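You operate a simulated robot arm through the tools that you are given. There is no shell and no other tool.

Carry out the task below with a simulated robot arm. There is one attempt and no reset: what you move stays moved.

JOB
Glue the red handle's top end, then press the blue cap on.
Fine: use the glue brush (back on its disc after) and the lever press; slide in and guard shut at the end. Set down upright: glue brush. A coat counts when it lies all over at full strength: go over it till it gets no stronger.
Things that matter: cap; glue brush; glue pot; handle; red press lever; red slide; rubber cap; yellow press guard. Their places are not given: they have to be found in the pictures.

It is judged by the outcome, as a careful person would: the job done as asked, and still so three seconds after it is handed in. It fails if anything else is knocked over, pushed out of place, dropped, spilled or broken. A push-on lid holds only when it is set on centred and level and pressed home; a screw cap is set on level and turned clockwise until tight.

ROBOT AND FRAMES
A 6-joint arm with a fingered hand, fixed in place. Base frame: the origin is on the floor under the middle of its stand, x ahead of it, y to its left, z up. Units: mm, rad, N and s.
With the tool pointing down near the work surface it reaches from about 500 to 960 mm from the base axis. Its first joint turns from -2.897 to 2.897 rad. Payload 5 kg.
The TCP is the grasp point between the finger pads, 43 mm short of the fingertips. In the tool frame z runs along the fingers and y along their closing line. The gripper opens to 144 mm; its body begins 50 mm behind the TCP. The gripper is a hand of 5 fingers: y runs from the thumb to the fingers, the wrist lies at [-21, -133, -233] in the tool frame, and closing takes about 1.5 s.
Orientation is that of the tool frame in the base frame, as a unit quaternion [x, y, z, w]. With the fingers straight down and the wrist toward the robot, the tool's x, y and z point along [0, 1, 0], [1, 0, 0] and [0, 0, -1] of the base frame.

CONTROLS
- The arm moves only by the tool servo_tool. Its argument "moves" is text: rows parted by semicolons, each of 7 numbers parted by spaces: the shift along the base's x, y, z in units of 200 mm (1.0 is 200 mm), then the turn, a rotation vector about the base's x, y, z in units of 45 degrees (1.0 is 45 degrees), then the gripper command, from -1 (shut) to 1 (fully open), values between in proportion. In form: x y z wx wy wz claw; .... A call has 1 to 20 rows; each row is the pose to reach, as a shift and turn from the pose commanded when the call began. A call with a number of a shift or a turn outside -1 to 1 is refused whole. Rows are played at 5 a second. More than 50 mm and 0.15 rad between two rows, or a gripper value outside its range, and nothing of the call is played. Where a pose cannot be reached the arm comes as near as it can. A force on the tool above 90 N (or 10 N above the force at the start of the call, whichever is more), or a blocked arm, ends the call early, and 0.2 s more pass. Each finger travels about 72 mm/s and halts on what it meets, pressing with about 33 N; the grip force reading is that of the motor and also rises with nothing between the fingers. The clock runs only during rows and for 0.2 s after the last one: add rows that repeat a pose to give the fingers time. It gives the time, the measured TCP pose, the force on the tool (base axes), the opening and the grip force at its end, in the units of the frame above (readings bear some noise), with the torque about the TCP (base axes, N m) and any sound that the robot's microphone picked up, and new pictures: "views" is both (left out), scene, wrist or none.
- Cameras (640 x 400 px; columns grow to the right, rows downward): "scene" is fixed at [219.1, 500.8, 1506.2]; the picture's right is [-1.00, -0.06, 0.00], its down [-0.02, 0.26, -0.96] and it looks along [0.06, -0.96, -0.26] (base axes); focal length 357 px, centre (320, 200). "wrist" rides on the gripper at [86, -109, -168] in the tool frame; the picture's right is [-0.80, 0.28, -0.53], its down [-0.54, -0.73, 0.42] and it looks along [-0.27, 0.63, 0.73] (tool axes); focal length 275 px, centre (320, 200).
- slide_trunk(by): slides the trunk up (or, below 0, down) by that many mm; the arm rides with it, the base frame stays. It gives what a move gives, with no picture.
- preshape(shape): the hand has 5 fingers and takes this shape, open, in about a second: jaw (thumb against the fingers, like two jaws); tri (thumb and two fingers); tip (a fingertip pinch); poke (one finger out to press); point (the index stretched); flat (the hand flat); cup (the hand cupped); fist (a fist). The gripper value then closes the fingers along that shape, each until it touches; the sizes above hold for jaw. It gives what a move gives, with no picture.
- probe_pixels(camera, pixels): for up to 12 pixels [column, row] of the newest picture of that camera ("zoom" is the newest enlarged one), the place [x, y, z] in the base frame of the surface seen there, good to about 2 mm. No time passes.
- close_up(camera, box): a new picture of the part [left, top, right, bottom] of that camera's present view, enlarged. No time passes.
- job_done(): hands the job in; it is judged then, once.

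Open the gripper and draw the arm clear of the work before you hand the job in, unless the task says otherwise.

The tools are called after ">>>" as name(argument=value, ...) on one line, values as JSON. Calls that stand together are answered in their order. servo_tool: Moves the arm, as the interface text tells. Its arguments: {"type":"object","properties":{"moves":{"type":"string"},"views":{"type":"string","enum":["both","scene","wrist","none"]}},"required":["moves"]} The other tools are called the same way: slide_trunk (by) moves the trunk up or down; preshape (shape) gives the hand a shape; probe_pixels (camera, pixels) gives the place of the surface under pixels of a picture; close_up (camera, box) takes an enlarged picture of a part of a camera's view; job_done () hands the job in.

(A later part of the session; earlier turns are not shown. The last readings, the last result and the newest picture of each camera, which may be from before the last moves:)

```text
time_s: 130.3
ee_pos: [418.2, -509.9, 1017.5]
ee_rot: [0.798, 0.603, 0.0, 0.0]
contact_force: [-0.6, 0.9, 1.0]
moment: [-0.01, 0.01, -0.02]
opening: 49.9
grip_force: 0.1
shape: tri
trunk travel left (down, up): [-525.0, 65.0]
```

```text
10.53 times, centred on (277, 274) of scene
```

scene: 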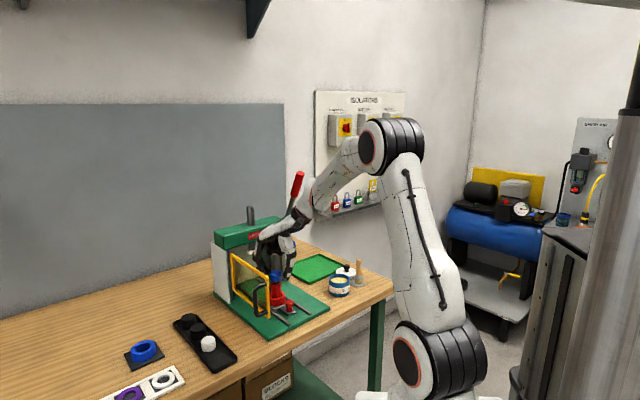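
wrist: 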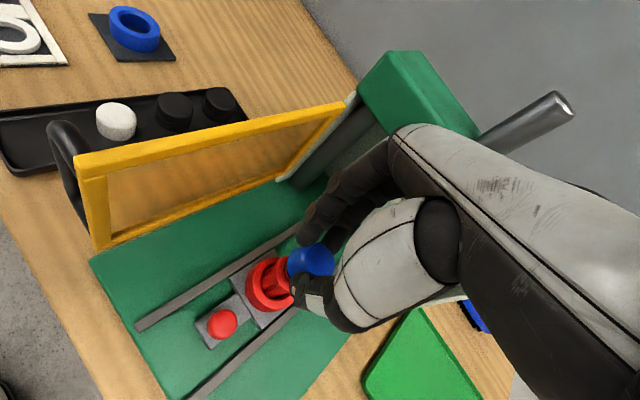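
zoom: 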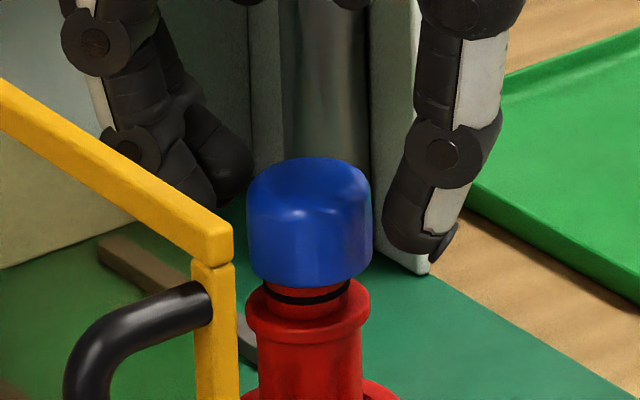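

The cap sits on the spigot, released. I raise the hand straight up clear of it.

>>> servo_tool(moves="0 0 0.03 0 0 0 -0.3; 0 0 0.1 0 0 0 -0.25; 0 0 0.25 0 0 0 -0.2; 0 0 0.45 0 0 0 -0.2; 0 0 0.65 0 0 0 -0.2; 0 0 0.65 0 0 0 -0.2", views="both")

>>> close_up(camera="scene", box=[257, 255, 297, 305])

>>> close_up(camera="wrist", box=[200, 230, 330, 360])

```text
time_s: 131.7
ee_pos: [417.8, -511.1, 1145.0]
ee_rot: [0.798, 0.603, 0.0, 0.0]
contact_force: [-0.2, -0.7, 0.0]
moment: [0.01, -0.02, -0.01]
opening: 56.9
grip_force: 0.1
shape: tri
trunk travel left (down, up): [-525.0, 65.0]
```

scene: 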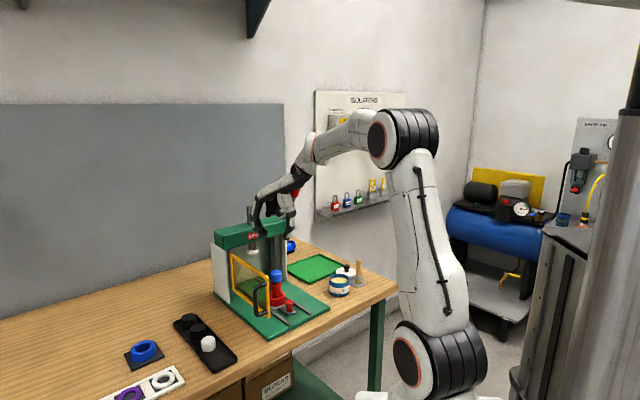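
wrist: 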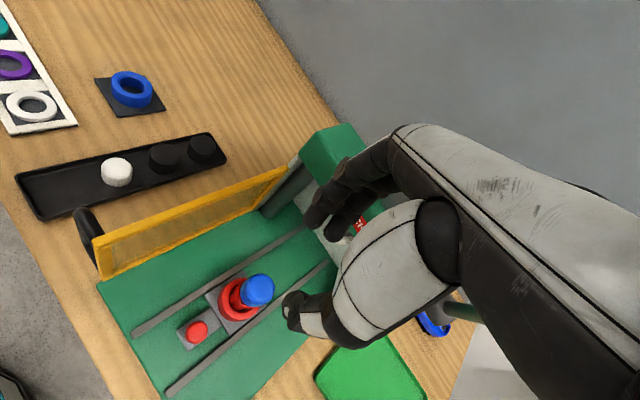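

```text
8.00 times, centred on (277, 280) of scene
```

zoom: 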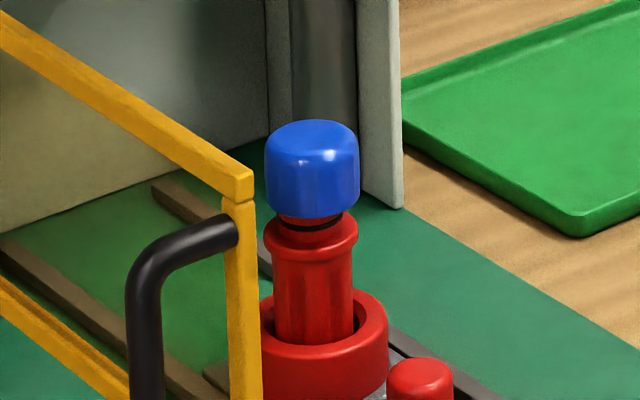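

```text
3.08 times, centred on (265, 295) of wrist
```

zoom: 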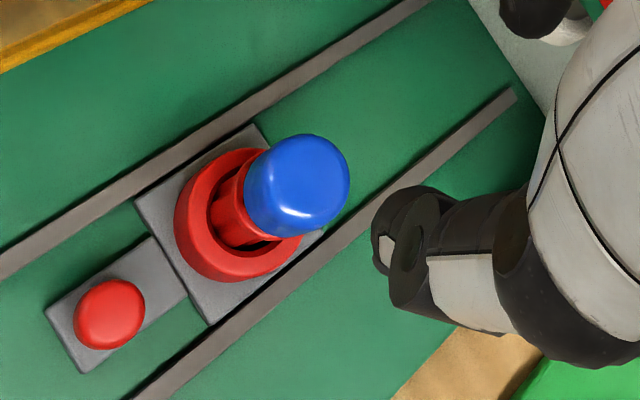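

The cap sits level on the spigot. Next is the slide: I move back in front of the red knob (369,-467), turn to yaw -45° (along the slide), and take the poke shape.

>>> servo_tool(moves="-0.1 0.09 0 0 0 -0.11 -0.2; -0.2 0.18 0 0 0 -0.22 -0.2; -0.3 0.26 0 0 0 -0.33 -0.2; -0.4 0.34 0 0 0 -0.44 -0.2; -0.45 0.4 0 0 0 -0.55 -0.2; -0.45 0.4 0 0 0 -0.647 -0.2; -0.45 0.4 0 0 0 -0.647 -0.2", views="none")

>>> preshape(shape="poke")

>>> servo_tool(moves="0 0 -0.2 0 0 0 1; 0 0 -0.4 0 0 0 1; 0 0 -0.6 0 0 0 1; 0 0 -0.8 0 0 0 1; 0 0 -0.8 0 0 0 1", views="both")

>>> close_up(camera="scene", box=[240, 220, 340, 340])

>>> close_up(camera="wrist", box=[200, 150, 400, 350])

```text
time_s: 133.3
ee_pos: [329.0, -430.7, 1147.7]
ee_rot: [0.924, 0.383, 0.0, 0.0]
contact_force: [0.1, 0.6, -0.2]
moment: [0.0, 0.0, 0.03]
opening: 57.3
grip_force: 0.1
shape: tri
trunk travel left (down, up): [-525.0, 65.0]
```

```text
time_s: 134.2
ee_pos: [328.2, -431.0, 1146.4]
ee_rot: [0.924, 0.382, 0.001, 0.001]
contact_force: [0.0, -0.3, -0.9]
moment: [0.0, -0.02, 0.03]
opening: 0.0
grip_force: 0.0
shape: poke
trunk travel left (down, up): [-525.0, 65.0]
```

```text
time_s: 135.4
ee_pos: [327.6, -430.2, 985.4]
ee_rot: [0.924, 0.384, 0.0, 0.0]
contact_force: [-0.2, 0.4, 0.0]
moment: [-0.01, -0.02, 0.0]
opening: 0.0
grip_force: 0.2
shape: poke
trunk travel left (down, up): [-525.0, 65.0]
```

scene: 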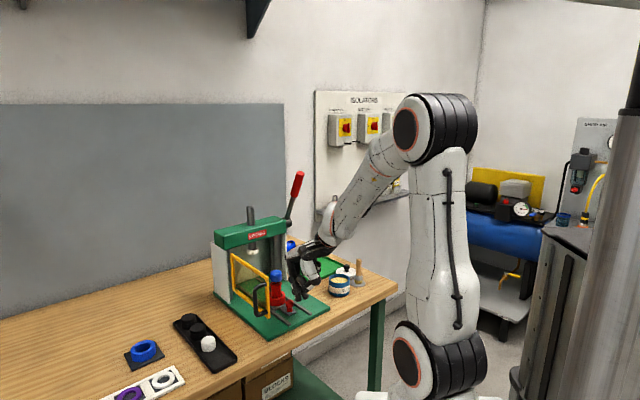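
wrist: 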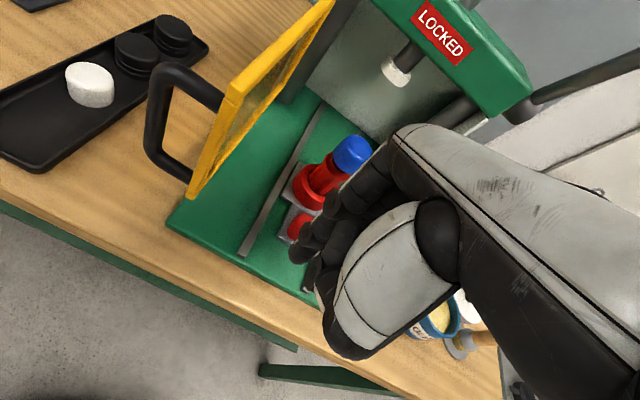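

```text
3.33 times, centred on (290, 280) of scene
```

zoom: 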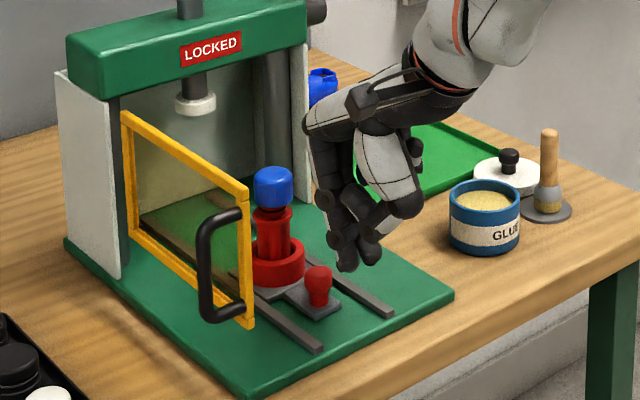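

```text
2.00 times, centred on (300, 250) of wrist
```

zoom: 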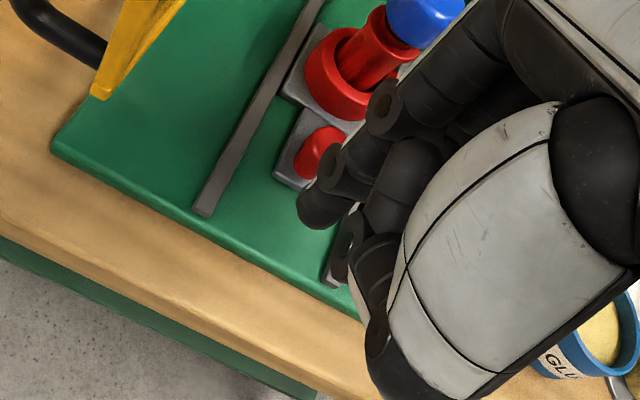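

I probe the finger chain to see how far the knuckles reach ahead of the fingertip, before descending near the capped handle.

>>> probe_pixels(camera="zoom", pixels=[[310, 210], [320, 190], [345, 170], [385, 105], [420, 80], [470, 40], [500, 20], [350, 240], [340, 280], [400, 170], [318, 155], [395, 20]])

>>> probe_pixels(camera="scene", pixels=[[301, 299], [294, 299], [297, 290], [287, 261], [291, 278], [250, 262], [248, 253], [230, 237], [273, 240]])

```text
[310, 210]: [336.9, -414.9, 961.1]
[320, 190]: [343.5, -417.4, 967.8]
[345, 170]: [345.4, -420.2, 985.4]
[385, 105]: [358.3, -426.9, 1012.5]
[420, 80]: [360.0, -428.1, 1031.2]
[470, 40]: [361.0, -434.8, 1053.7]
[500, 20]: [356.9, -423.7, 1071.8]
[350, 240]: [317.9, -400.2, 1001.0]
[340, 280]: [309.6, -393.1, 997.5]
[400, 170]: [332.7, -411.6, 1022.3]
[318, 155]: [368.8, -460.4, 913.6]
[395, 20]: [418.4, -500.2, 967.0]
```

```text
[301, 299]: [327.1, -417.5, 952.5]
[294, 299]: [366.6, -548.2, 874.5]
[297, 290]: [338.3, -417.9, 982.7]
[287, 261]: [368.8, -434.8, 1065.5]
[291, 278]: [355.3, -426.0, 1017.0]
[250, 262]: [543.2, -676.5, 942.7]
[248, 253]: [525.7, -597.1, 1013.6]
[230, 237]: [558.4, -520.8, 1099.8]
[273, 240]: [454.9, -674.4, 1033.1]
```

Knuckles lead the fingertip by ~40 mm but 20 mm clear of the capped handle during the push. I align with the knob, lower to TCP z≈930, and advance until just short of the knob.

>>> servo_tool(moves="-0.02 -0.02 -0.1 0 0 0 1; -0.02 -0.02 -0.2 0 0 0 1; -0.02 -0.02 -0.277 0 0 0 1; 0.03 -0.07 -0.277 0 0 0 1; 0.08 -0.12 -0.277 0 0 0 1; 0.08 -0.12 -0.277 0 0 0 1", views="both")

>>> close_up(camera="scene", box=[240, 230, 330, 340])

>>> close_up(camera="wrist", box=[230, 150, 390, 310])

```text
time_s: 136.8
ee_pos: [344.6, -455.8, 931.3]
ee_rot: [0.924, 0.382, 0.0, 0.0]
contact_force: [-1.9, -0.4, 0.2]
moment: [0.01, 0.05, -0.03]
opening: 0.0
grip_force: 0.1
shape: poke
trunk travel left (down, up): [-525.0, 65.0]
```

scene: 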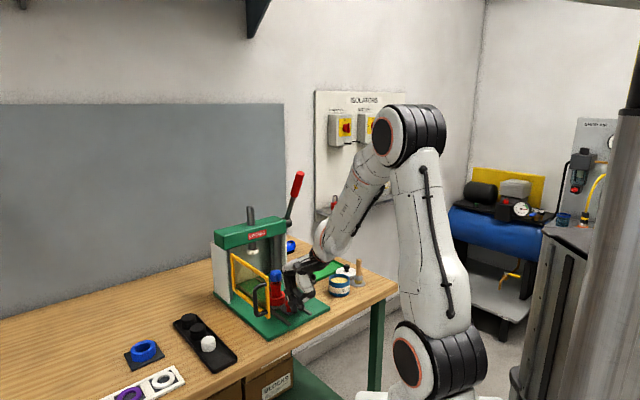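
wrist: 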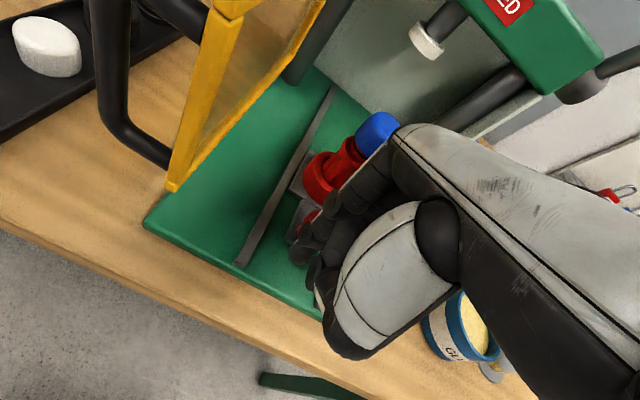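

```text
3.64 times, centred on (285, 285) of scene
```

zoom: 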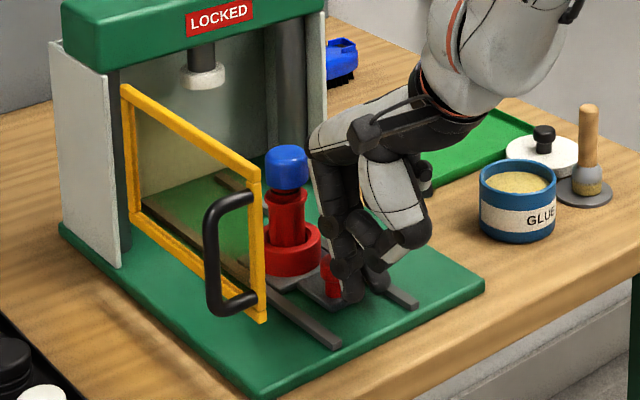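

```text
2.50 times, centred on (310, 230) of wrist
```

zoom: 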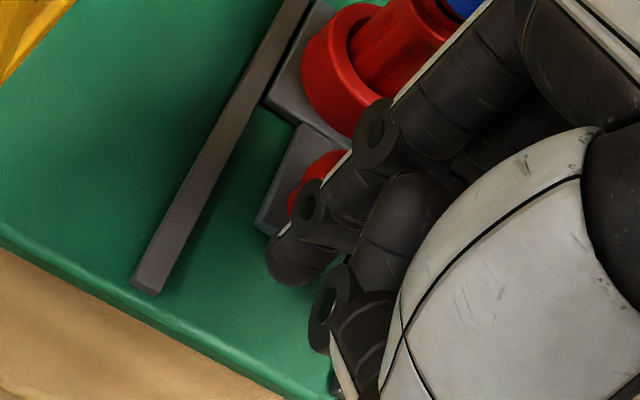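

The tip touches the knob (-1.9 N). I push the slide inward along (0.707,-0.707) slowly, 5 mm per row for 100 mm.

>>> servo_tool(moves="0.018 -0.018 0 0 0 0 1; 0.035 -0.035 0 0 0 0 1; 0.053 -0.053 0 0 0 0 1; 0.071 -0.071 0 0 0 0 1; 0.088 -0.088 0 0 0 0 1; 0.106 -0.106 0 0 0 0 1; 0.124 -0.124 0 0 0 0 1; 0.141 -0.141 0 0 0 0 1; 0.159 -0.159 0 0 0 0 1; 0.177 -0.177 0 0 0 0 1; 0.194 -0.194 0 0 0 0 1; 0.212 -0.212 0 0 0 0 1; 0.23 -0.23 0 0 0 0 1; 0.247 -0.247 0 0 0 0 1; 0.265 -0.265 0 0 0 0 1; 0.283 -0.283 0 0 0 0 1; 0.3 -0.3 0 0 0 0 1; 0.318 -0.318 0 0 0 0 1", views="both")

>>> close_up(camera="scene", box=[220, 220, 320, 340])

>>> close_up(camera="wrist", box=[230, 130, 430, 310])

```text
time_s: 140.6
ee_pos: [408.1, -519.0, 931.2]
ee_rot: [0.924, 0.383, 0.0, 0.0]
contact_force: [-0.8, -1.5, 0.4]
moment: [-0.03, 0.02, -0.02]
opening: 0.0
grip_force: 0.1
shape: poke
trunk travel left (down, up): [-525.0, 65.0]
```

scene: 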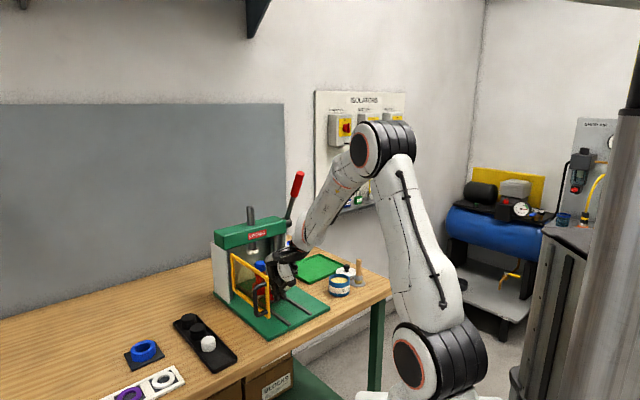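
wrist: 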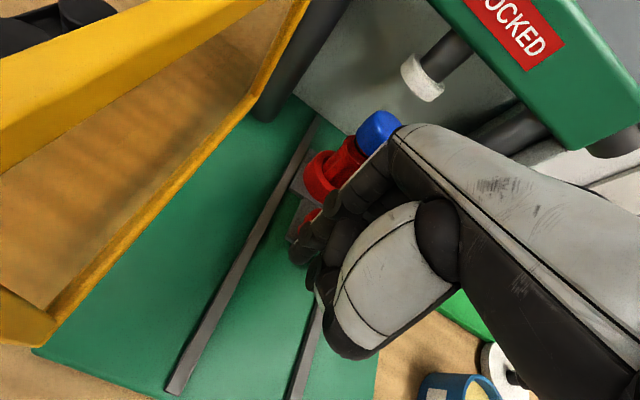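

```text
3.33 times, centred on (270, 280) of scene
```

zoom: 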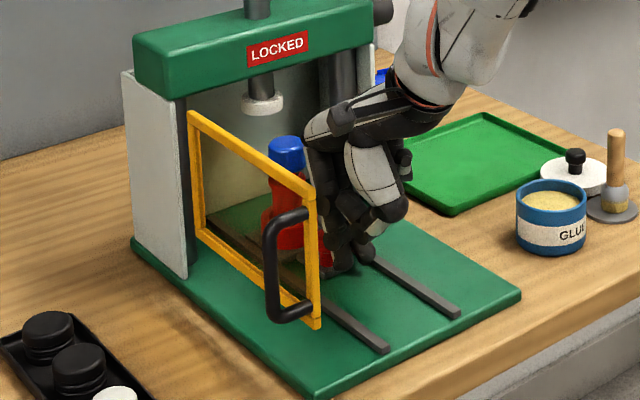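

```text
2.22 times, centred on (330, 220) of wrist
```

zoom: 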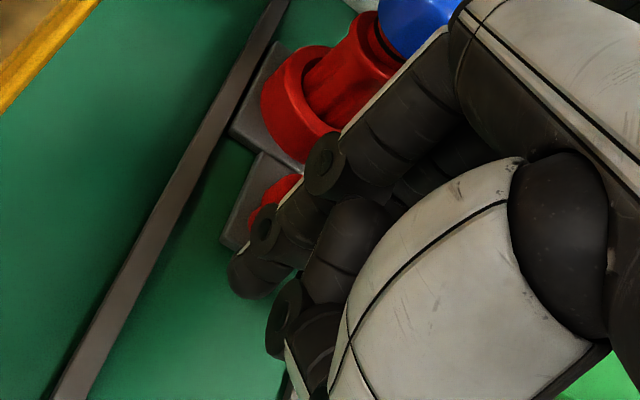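

The slide follows, ~90 mm in, handle upright. I push the rest in 4-5 mm steps watching for the end stop.

>>> servo_tool(moves="0.018 -0.018 0 0 0 0 1; 0.035 -0.035 0 0 0 0 1; 0.053 -0.053 0 0 0 0 1; 0.071 -0.071 0 0 0 0 1; 0.088 -0.088 0 0 0 0 1; 0.106 -0.106 0 0 0 0 1; 0.12 -0.12 0 0 0 0 1; 0.12 -0.12 0 0 0 0 1", views="both")

>>> close_up(camera="scene", box=[220, 220, 320, 340])

>>> close_up(camera="wrist", box=[230, 80, 430, 280])

```text
time_s: 142.4
ee_pos: [433.2, -541.7, 930.9]
ee_rot: [0.924, 0.383, 0.0, 0.001]
contact_force: [0.4, 0.6, 0.1]
moment: [0.0, 0.02, 0.02]
opening: 0.0
grip_force: 0.1
shape: poke
trunk travel left (down, up): [-525.0, 65.0]
```

scene: 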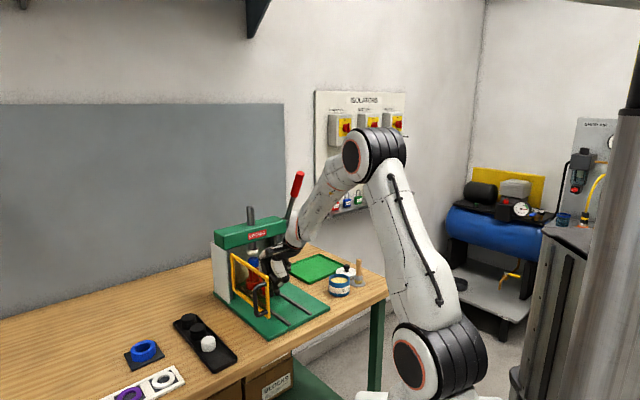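
wrist: 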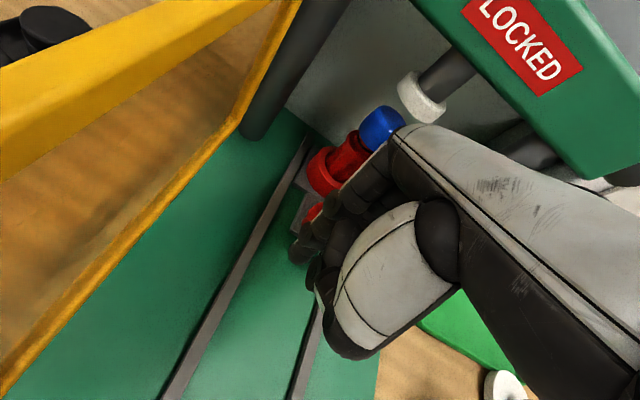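

```text
3.33 times, centred on (270, 280) of scene
```

zoom: 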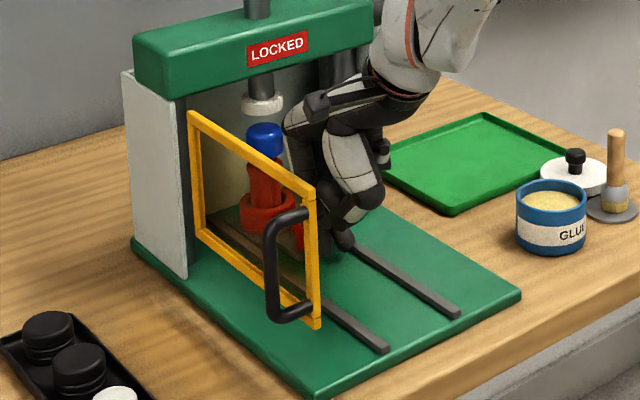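

```text
2.00 times, centred on (330, 180) of wrist
```

zoom: 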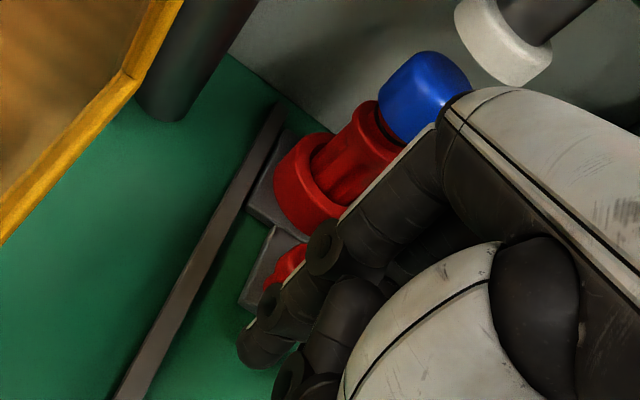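

Cap (col 264) is nearly under the ram (col 262). I push on in 2.5 mm steps until a stop is felt.

>>> servo_tool(moves="0.009 -0.009 0 0 0 0 1; 0.018 -0.018 0 0 0 0 1; 0.026 -0.026 0 0 0 0 1; 0.035 -0.035 0 0 0 0 1; 0.044 -0.044 0 0 0 0 1; 0.044 -0.044 0 0 0 0 1", views="both")

>>> close_up(camera="scene", box=[230, 225, 300, 310])

>>> close_up(camera="wrist", box=[230, 80, 430, 280])

```text
time_s: 143.8
ee_pos: [439.9, -551.4, 930.9]
ee_rot: [0.924, 0.382, 0.0, 0.0]
contact_force: [-4.7, -1.9, 1.4]
moment: [-0.03, 0.06, -0.08]
opening: 0.0
grip_force: 0.1
shape: poke
trunk travel left (down, up): [-525.0, 65.0]
```

scene: 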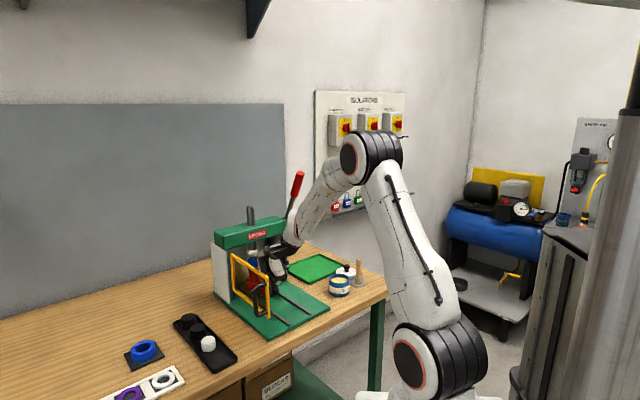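
wrist: 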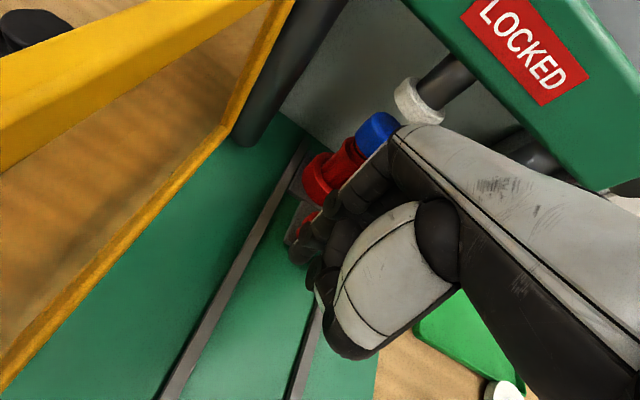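

```text
4.71 times, centred on (265, 268) of scene
```

zoom: 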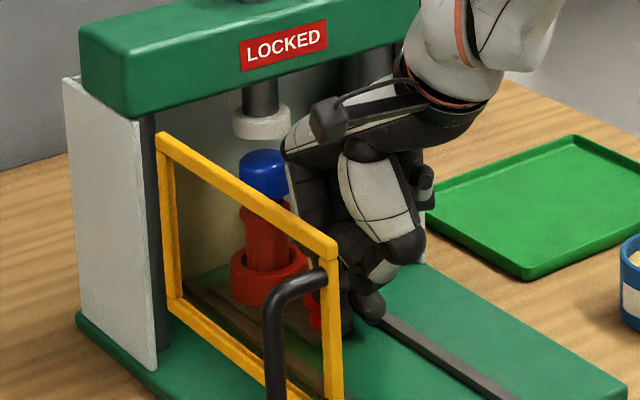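

```text
2.00 times, centred on (330, 180) of wrist
```

zoom: 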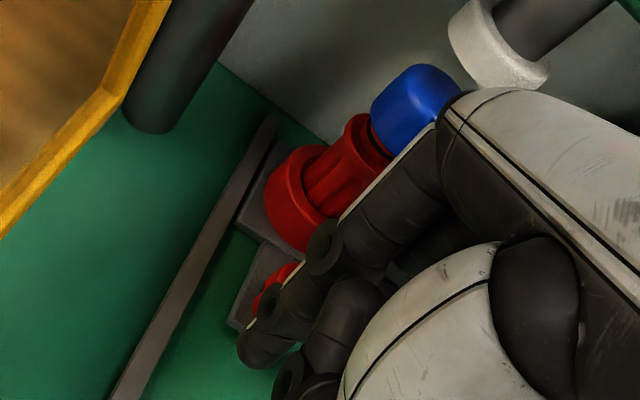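

A resisting force of ~5 N appears. I probe cap and ram to see how far the alignment is.

>>> probe_pixels(camera="zoom", pixels=[[263, 165], [245, 180], [263, 185], [280, 185], [262, 128], [236, 122], [288, 122], [262, 110], [262, 90], [250, 245], [265, 290], [245, 90]])

>>> close_up(camera="scene", box=[240, 235, 280, 285])

```text
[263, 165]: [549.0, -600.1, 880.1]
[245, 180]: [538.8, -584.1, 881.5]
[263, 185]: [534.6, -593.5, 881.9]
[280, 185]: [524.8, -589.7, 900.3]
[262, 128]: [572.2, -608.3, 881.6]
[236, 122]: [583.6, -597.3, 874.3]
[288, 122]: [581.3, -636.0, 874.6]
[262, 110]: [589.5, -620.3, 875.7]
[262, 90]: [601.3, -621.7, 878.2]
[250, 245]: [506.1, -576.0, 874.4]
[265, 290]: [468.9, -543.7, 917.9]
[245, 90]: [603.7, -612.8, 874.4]
```

```text
8.00 times, centred on (260, 260) of scene
```

zoom: 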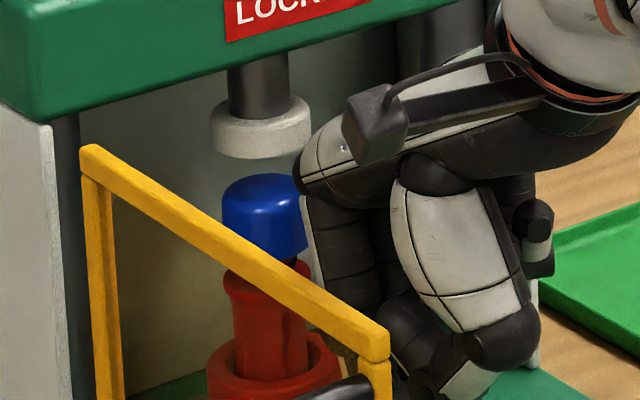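

>>> probe_pixels(camera="zoom", pixels=[[265, 200], [230, 215], [298, 220], [265, 235], [262, 143], [218, 138], [306, 130], [262, 120], [258, 85], [232, 85], [285, 80], [265, 300]])

>>> probe_pixels(camera="wrist", pixels=[[376, 125], [365, 135], [385, 115], [370, 115], [415, 108], [400, 105], [425, 118], [318, 175], [345, 160]])

```text
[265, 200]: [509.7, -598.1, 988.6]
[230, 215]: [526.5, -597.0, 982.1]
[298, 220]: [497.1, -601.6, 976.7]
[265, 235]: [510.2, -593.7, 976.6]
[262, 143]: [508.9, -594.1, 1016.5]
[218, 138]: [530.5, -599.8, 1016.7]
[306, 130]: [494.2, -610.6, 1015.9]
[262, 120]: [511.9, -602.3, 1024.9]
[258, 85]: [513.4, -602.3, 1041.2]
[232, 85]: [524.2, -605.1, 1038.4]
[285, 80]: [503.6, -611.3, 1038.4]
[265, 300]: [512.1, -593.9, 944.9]
```

```text
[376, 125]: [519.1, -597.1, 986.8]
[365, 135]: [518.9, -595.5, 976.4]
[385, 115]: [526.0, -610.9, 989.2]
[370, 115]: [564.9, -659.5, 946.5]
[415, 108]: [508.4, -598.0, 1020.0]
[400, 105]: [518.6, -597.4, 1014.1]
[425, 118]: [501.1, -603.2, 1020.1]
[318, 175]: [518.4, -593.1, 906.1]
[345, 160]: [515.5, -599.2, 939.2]
```

Cap (512,-612.4) and ram (512,-613.5) are aligned within about 1 mm. I press 3 mm further to confirm the slide is at its stop.

>>> servo_tool(moves="0.005 -0.005 0 0 0 0 1; 0.011 -0.011 0 0 0 0 1; 0.011 -0.011 0 0 0 0 1", views="none")

>>> close_up(camera="scene", box=[240, 235, 280, 285])

>>> probe_pixels(camera="zoom", pixels=[[265, 200], [230, 215], [298, 220], [265, 235], [262, 143], [218, 138], [306, 130]])

```text
time_s: 144.6
ee_pos: [441.0, -552.7, 932.5]
ee_rot: [0.924, 0.382, 0.0, 0.0]
contact_force: [-10.1, 3.0, 1.6]
moment: [0.06, 0.15, -0.05]
opening: 0.0
grip_force: 0.0
shape: poke
trunk travel left (down, up): [-525.0, 65.0]
```

```text
8.00 times, centred on (260, 260) of scene
```

zoom: 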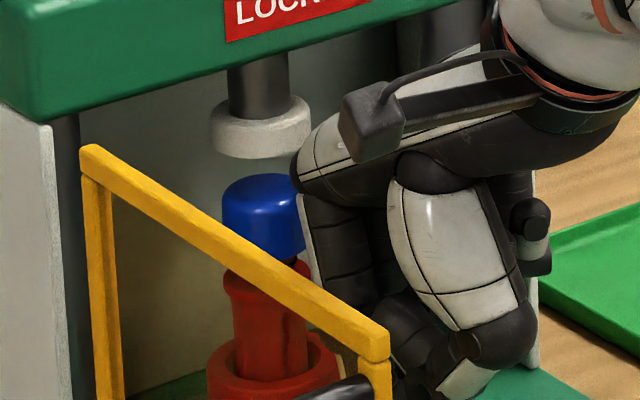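

```text
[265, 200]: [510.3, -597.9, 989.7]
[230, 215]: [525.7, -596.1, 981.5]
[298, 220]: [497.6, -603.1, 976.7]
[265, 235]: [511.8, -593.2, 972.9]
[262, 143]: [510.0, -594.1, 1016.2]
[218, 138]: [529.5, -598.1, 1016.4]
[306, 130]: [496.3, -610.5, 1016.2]
```

The slide is firmly at its stop under the ram. I withdraw the hand straight back along the slide, then up.

>>> servo_tool(moves="-0.1 0.1 0 0 0 0 1; -0.2 0.2 0 0 0 0 1; -0.3 0.3 0 0 0 0 1; -0.4 0.4 0 0 0 0 1; -0.5 0.5 0 0 0 0 1; -0.5 0.5 0.2 0 0 0 1; -0.5 0.5 0.4 0 0 0 1; -0.5 0.5 0.6 0 0 0 1; -0.5 0.5 0.8 0 0 0 1; -0.5 0.5 1 0 0 0 1; -0.5 0.5 1 0 0 0 1", views="both")

>>> close_up(camera="scene", box=[200, 190, 320, 340])

```text
time_s: 147.0
ee_pos: [343.0, -453.4, 1131.4]
ee_rot: [0.924, 0.383, 0.0, 0.0]
contact_force: [0.5, 0.1, -0.1]
moment: [-0.02, -0.01, 0.0]
opening: 0.2
grip_force: 0.0
shape: poke
trunk travel left (down, up): [-525.0, 65.0]
```

scene: 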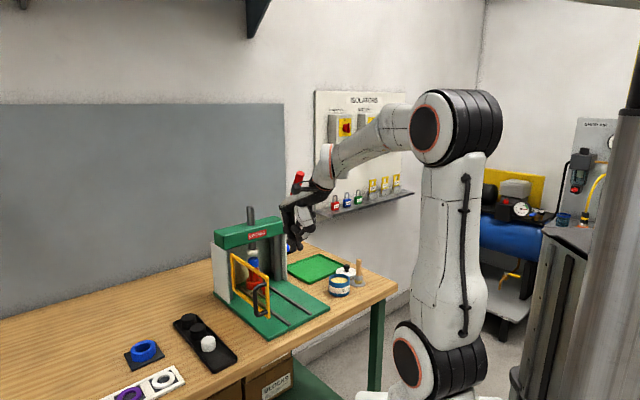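
wrist: 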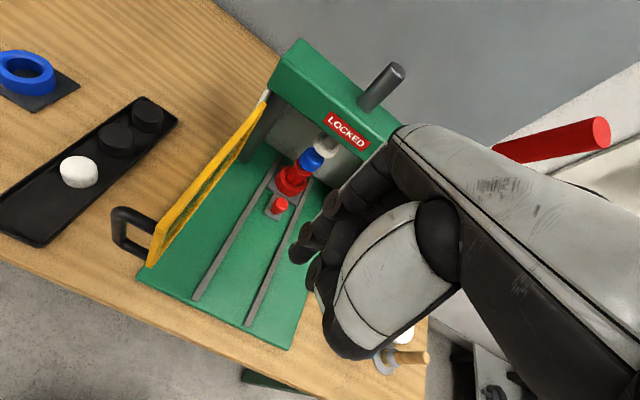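

```text
2.67 times, centred on (260, 265) of scene
```

zoom: 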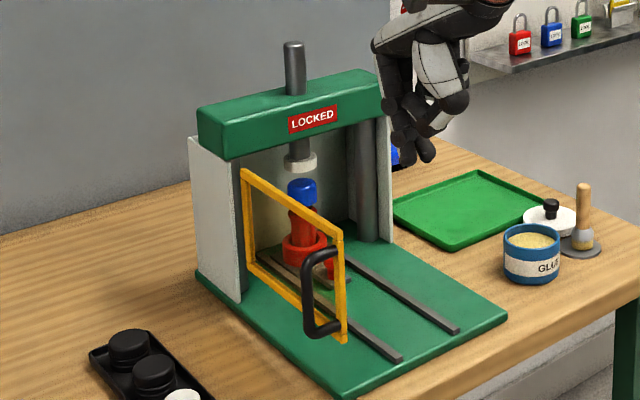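

The slide stays in. I carry the hand over the guard to its outer side and lower so the tips reach the black grip's height.

>>> servo_tool(moves="0 0 0.1 0 0 0 1; 0.15 0.16 0.15 0 0 0 1; 0.3 0.32 0.15 0 0 0 1; 0.45 0.48 0.15 0 0 0 1; 0.6 0.64 0.15 0 0 0 1; 0.715 0.79 0.15 0 0 0 1; 0.715 0.79 0 0 0 0 1; 0.715 0.79 -0.2 0 0 0 1; 0.715 0.79 -0.45 0 0 0 1; 0.715 0.79 -0.45 0 0 0 1", views="both")

>>> close_up(camera="scene", box=[180, 200, 320, 350])

```text
time_s: 149.2
ee_pos: [486.1, -294.4, 1041.7]
ee_rot: [0.924, 0.384, -0.001, 0.0]
contact_force: [-0.1, 0.5, 0.3]
moment: [0.03, 0.02, 0.01]
opening: 0.0
grip_force: 0.0
shape: poke
trunk travel left (down, up): [-525.0, 65.0]
```

scene: 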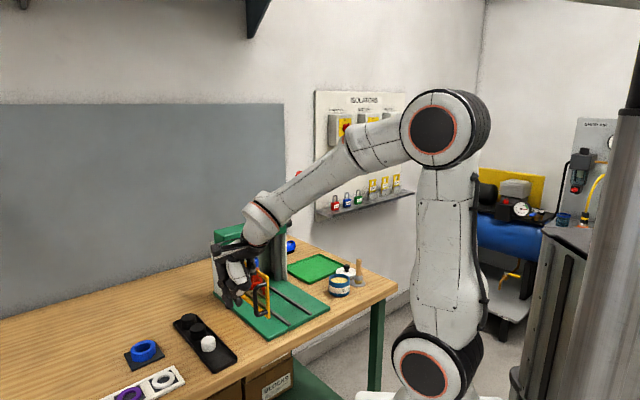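
wrist: 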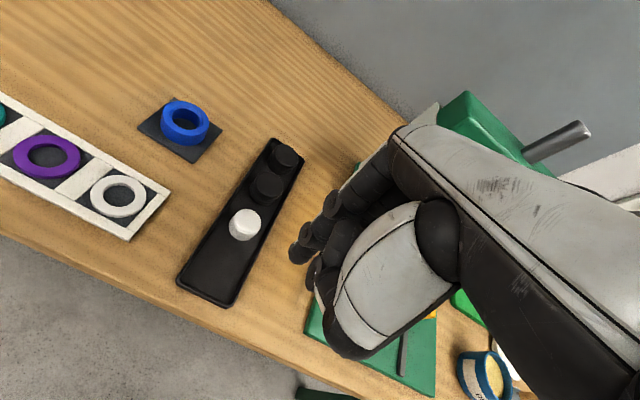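

```text
2.67 times, centred on (250, 275) of scene
```

zoom: 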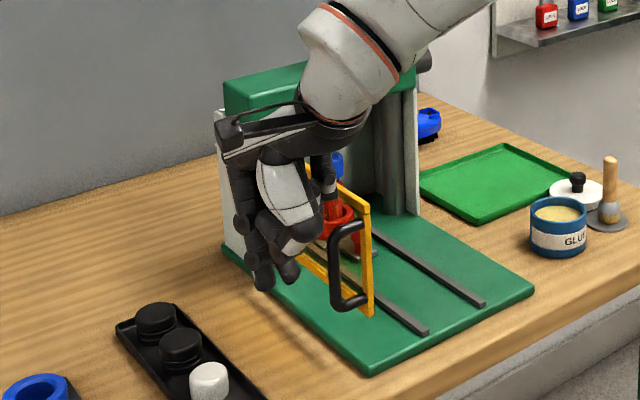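

Now I push the guard along its arc from outside, first as far as about 157°.

>>> servo_tool(moves="-0.07 -0.075 0 0 0 0 1; -0.14 -0.15 0 0 0 0 1; -0.18 -0.175 0 0 0 0 1; -0.215 -0.195 0 0 0 0 1; -0.25 -0.22 0 0 0 0 1; -0.285 -0.245 0 0 0 0 1; -0.32 -0.275 0 0 0 0 1; -0.35 -0.31 0 0 0 0 1; -0.385 -0.345 0 0 0 0 1; -0.42 -0.375 0 0 0 0 1; -0.42 -0.375 0 0 0 0 1", views="both")

>>> close_up(camera="scene", box=[200, 200, 340, 350])

```text
time_s: 151.6
ee_pos: [401.6, -370.0, 1041.4]
ee_rot: [0.924, 0.383, 0.0, 0.0]
contact_force: [-0.3, -0.6, 0.6]
moment: [0.01, 0.01, 0.05]
opening: 0.0
grip_force: 0.1
shape: poke
trunk travel left (down, up): [-525.0, 65.0]
```

scene: 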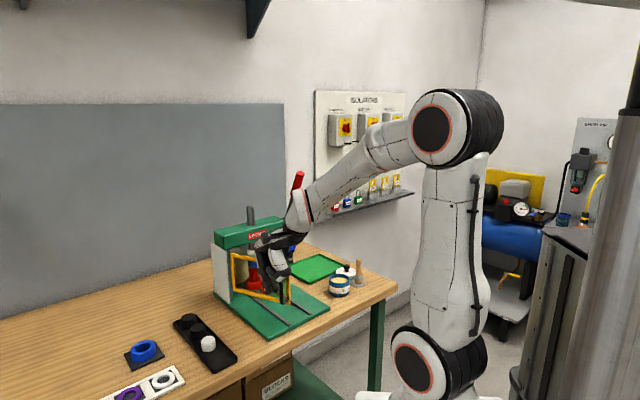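
wrist: 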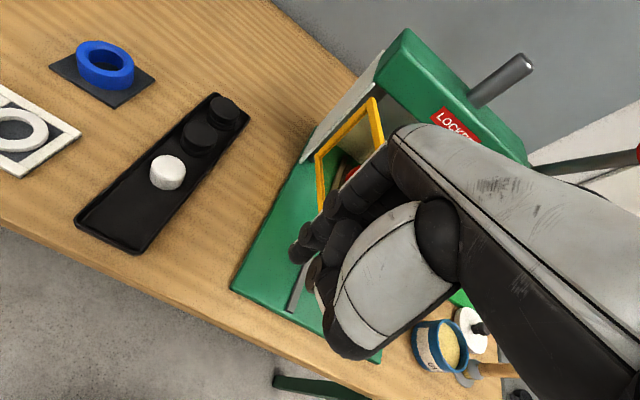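

```text
2.67 times, centred on (270, 275) of scene
```

zoom: 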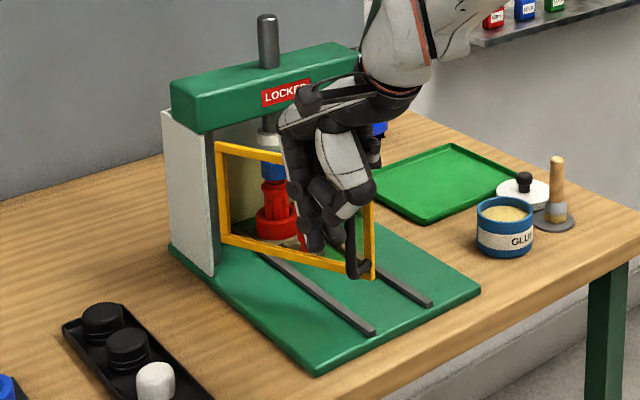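

The guard swings ahead easily. I continue along the arc to about 200°.

>>> servo_tool(moves="-0.04 -0.05 0 0 0 0 1; -0.08 -0.1 0 0 0 0 1; -0.11 -0.15 0 0 0 0 1; -0.15 -0.21 0 0 0 0 1; -0.17 -0.27 0 0 0 0 1; -0.19 -0.33 0 0 0 0 1; -0.21 -0.39 0 0 0 0 1; -0.225 -0.45 0 0 0 0 1; -0.23 -0.51 0 0 0 0 1; -0.235 -0.57 0 0 0 0 1; -0.235 -0.63 0 0 0 0 1; -0.235 -0.7 0 0 0 0 1; -0.235 -0.7 0 0 0 0 1", views="both")

>>> close_up(camera="scene", box=[200, 200, 340, 350])

```text
time_s: 154.4
ee_pos: [355.4, -510.4, 1041.2]
ee_rot: [0.924, 0.383, 0.0, 0.0]
contact_force: [7.8, 1.5, 1.8]
moment: [0.0, -0.11, 0.26]
opening: 0.2
grip_force: 0.1
shape: poke
trunk travel left (down, up): [-525.0, 65.0]
```

scene: 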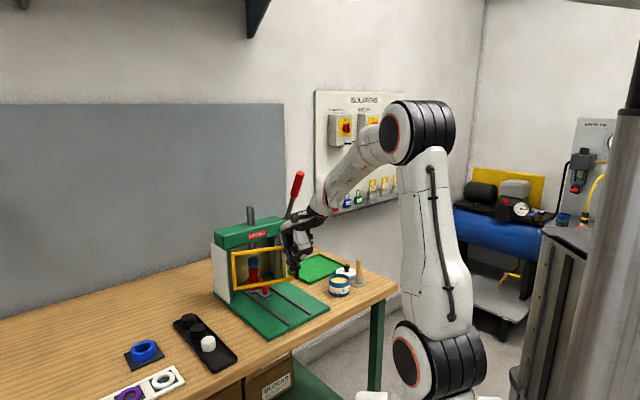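
wrist: 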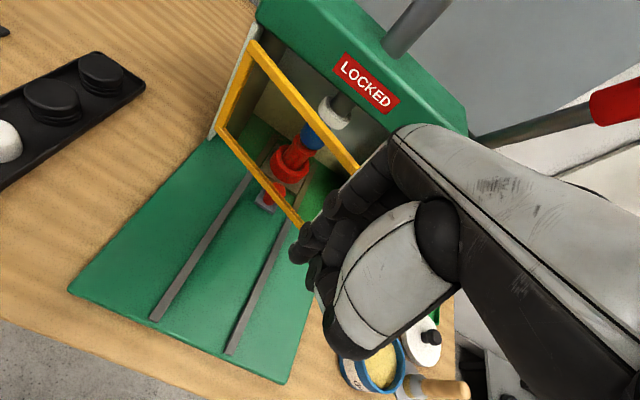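

```text
2.67 times, centred on (270, 275) of scene
```

zoom: 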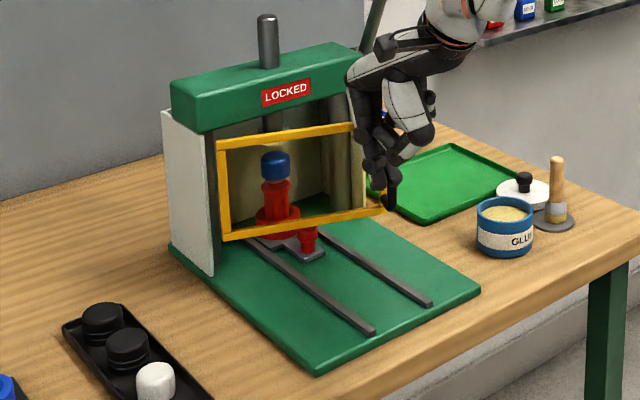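

A sideways force of 7.8 N shows the tips bear on the grip. I zoom to see where the fingertips sit relative to the black grip.

>>> close_up(camera="scene", box=[270, 215, 330, 295])

>>> close_up(camera="wrist", box=[220, 150, 380, 330])

```text
5.00 times, centred on (300, 255) of scene
```

zoom: 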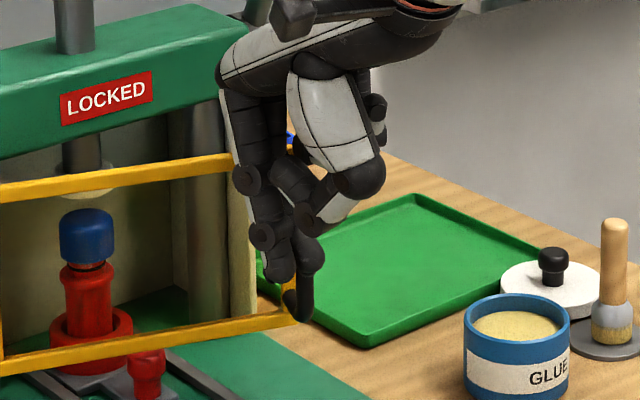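

```text
2.22 times, centred on (300, 240) of wrist
```

zoom: 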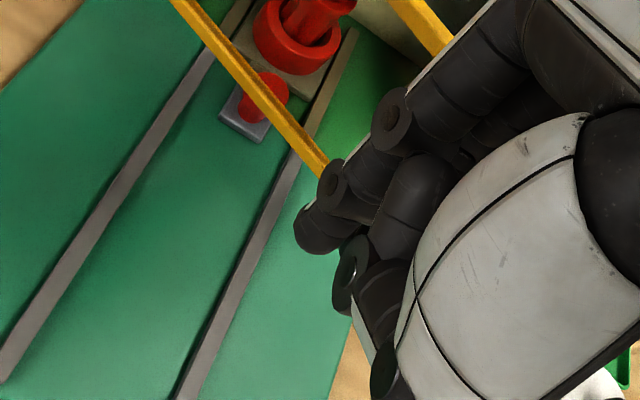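

I probe the guard's visible end and bars to get its angle now.

>>> probe_pixels(camera="scene", pixels=[[293, 278.5], [290, 278], [280, 280], [270, 281], [245, 284], [281, 247], [270, 249], [297, 275], [297, 272], [299, 268], [291, 270], [295, 268]])

```text
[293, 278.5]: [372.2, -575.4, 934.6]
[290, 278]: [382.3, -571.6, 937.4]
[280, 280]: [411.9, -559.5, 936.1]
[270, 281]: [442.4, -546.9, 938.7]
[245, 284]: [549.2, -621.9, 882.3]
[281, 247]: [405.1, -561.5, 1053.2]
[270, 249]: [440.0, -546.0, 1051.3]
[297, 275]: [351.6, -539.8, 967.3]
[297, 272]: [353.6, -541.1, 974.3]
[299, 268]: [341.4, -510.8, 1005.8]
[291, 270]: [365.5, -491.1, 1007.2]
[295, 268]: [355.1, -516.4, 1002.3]
```

Guard is at 202°. I push it the rest of the way toward 225° in small steps, watching the force.

>>> servo_tool(moves="0.005 -0.04 0 0 0 0 1; 0.014 -0.08 0 0 0 0 1; 0.028 -0.123 0 0 0 0 1; 0.045 -0.165 0 0 0 0 1; 0.065 -0.21 0 0 0 0 1; 0.085 -0.25 0 0 0 0 1; 0.085 -0.25 0 0 0 0 1", views="both")

>>> close_up(camera="scene", box=[220, 200, 340, 320])

```text
time_s: 156.0
ee_pos: [373.4, -559.7, 1041.9]
ee_rot: [0.924, 0.383, 0.0, 0.0]
contact_force: [10.6, 5.9, 3.0]
moment: [-0.03, -0.11, 0.43]
opening: 0.1
grip_force: 0.0
shape: poke
trunk travel left (down, up): [-525.0, 65.0]
```

scene: 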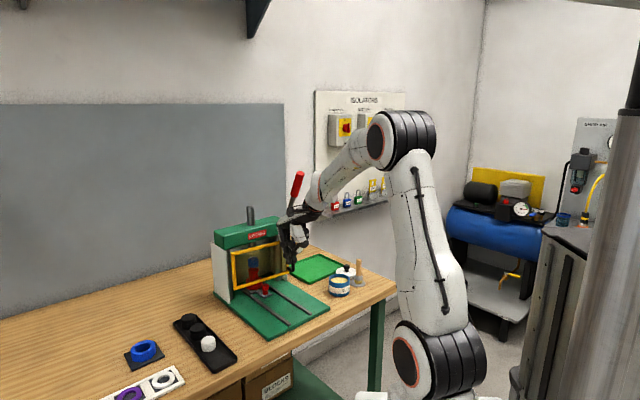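
wrist: 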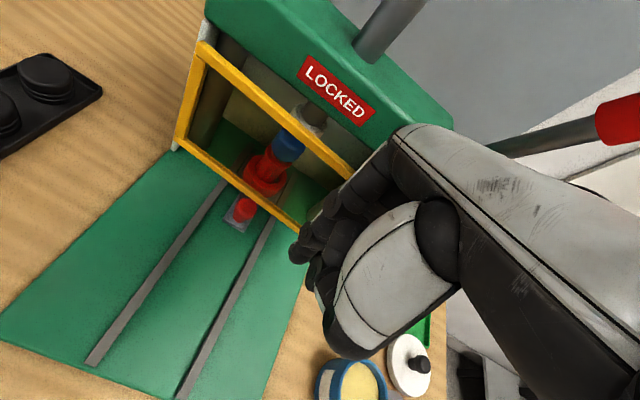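

```text
3.33 times, centred on (280, 260) of scene
```

zoom: 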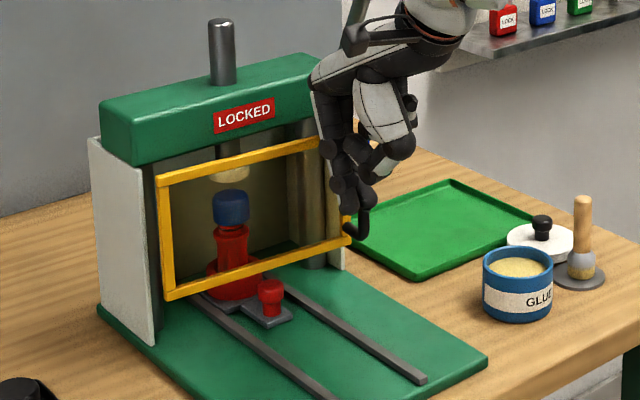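

Guard is nearly shut. I probe it again to get the remaining angle.

>>> probe_pixels(camera="zoom", pixels=[[345, 238], [300, 250], [240, 268], [175, 295], [170, 182], [315, 143], [250, 160], [358, 228], [365, 210], [345, 195], [335, 175], [370, 160]])

>>> close_up(camera="scene", box=[270, 225, 310, 285])

```text
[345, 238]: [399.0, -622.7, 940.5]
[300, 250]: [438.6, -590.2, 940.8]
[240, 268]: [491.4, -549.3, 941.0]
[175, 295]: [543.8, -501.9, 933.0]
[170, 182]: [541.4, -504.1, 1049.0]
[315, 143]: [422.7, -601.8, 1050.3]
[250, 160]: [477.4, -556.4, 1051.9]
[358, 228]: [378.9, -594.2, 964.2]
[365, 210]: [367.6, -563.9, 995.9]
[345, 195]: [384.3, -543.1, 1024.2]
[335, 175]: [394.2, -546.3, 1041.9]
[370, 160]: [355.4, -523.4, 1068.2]
```

```text
6.67 times, centred on (290, 255) of scene
```

zoom: 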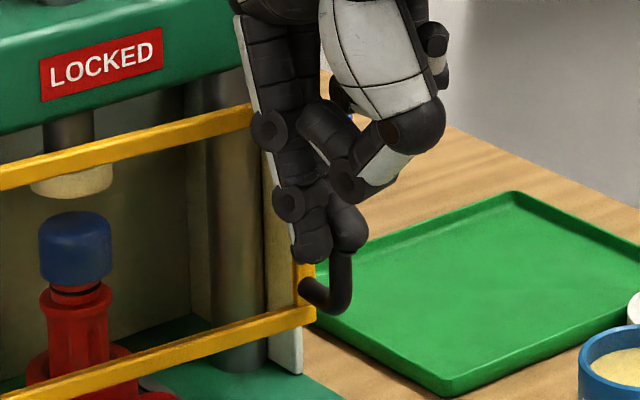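

The guard is at ~220°; one fingertip sits on the hinge side of the grip bar and slips sideways. I back off slightly, shift 10 mm outward along the guard, and push perpendicular to it.

>>> servo_tool(moves="-0.025 0.03 0 0 0 0 1; -0.065 0 0 0 0 0 1; -0.045 -0.025 0 0 0 0 1; -0.025 -0.05 0 0 0 0 1; -0.005 -0.075 0 0 0 0 1; 0.015 -0.1 0 0 0 0 1; 0.03 -0.115 0 0 0 0 1; 0.03 -0.115 0 0 0 0 1", views="both")

>>> close_up(camera="scene", box=[220, 200, 340, 320])

```text
time_s: 157.8
ee_pos: [377.1, -582.2, 1041.9]
ee_rot: [0.924, 0.383, 0.0, 0.0]
contact_force: [-3.7, 10.7, 4.8]
moment: [-0.05, -0.03, -0.04]
opening: 0.0
grip_force: 0.0
shape: poke
trunk travel left (down, up): [-525.0, 65.0]
```

scene: 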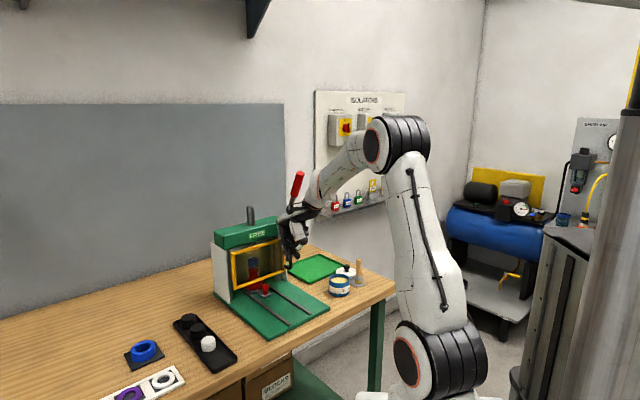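
wrist: 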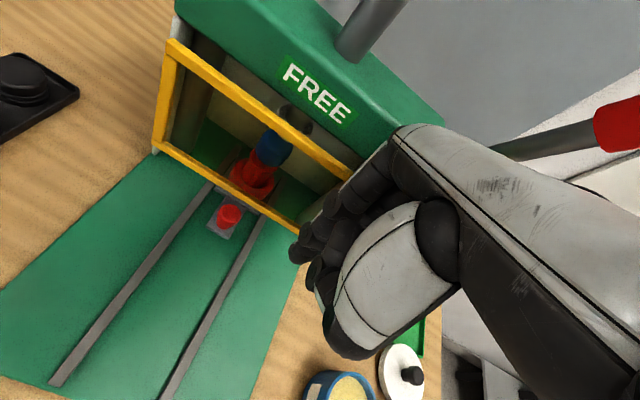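

```text
3.33 times, centred on (280, 260) of scene
```

zoom: 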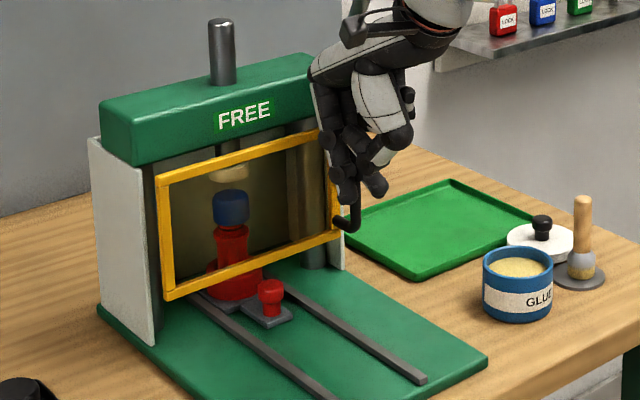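

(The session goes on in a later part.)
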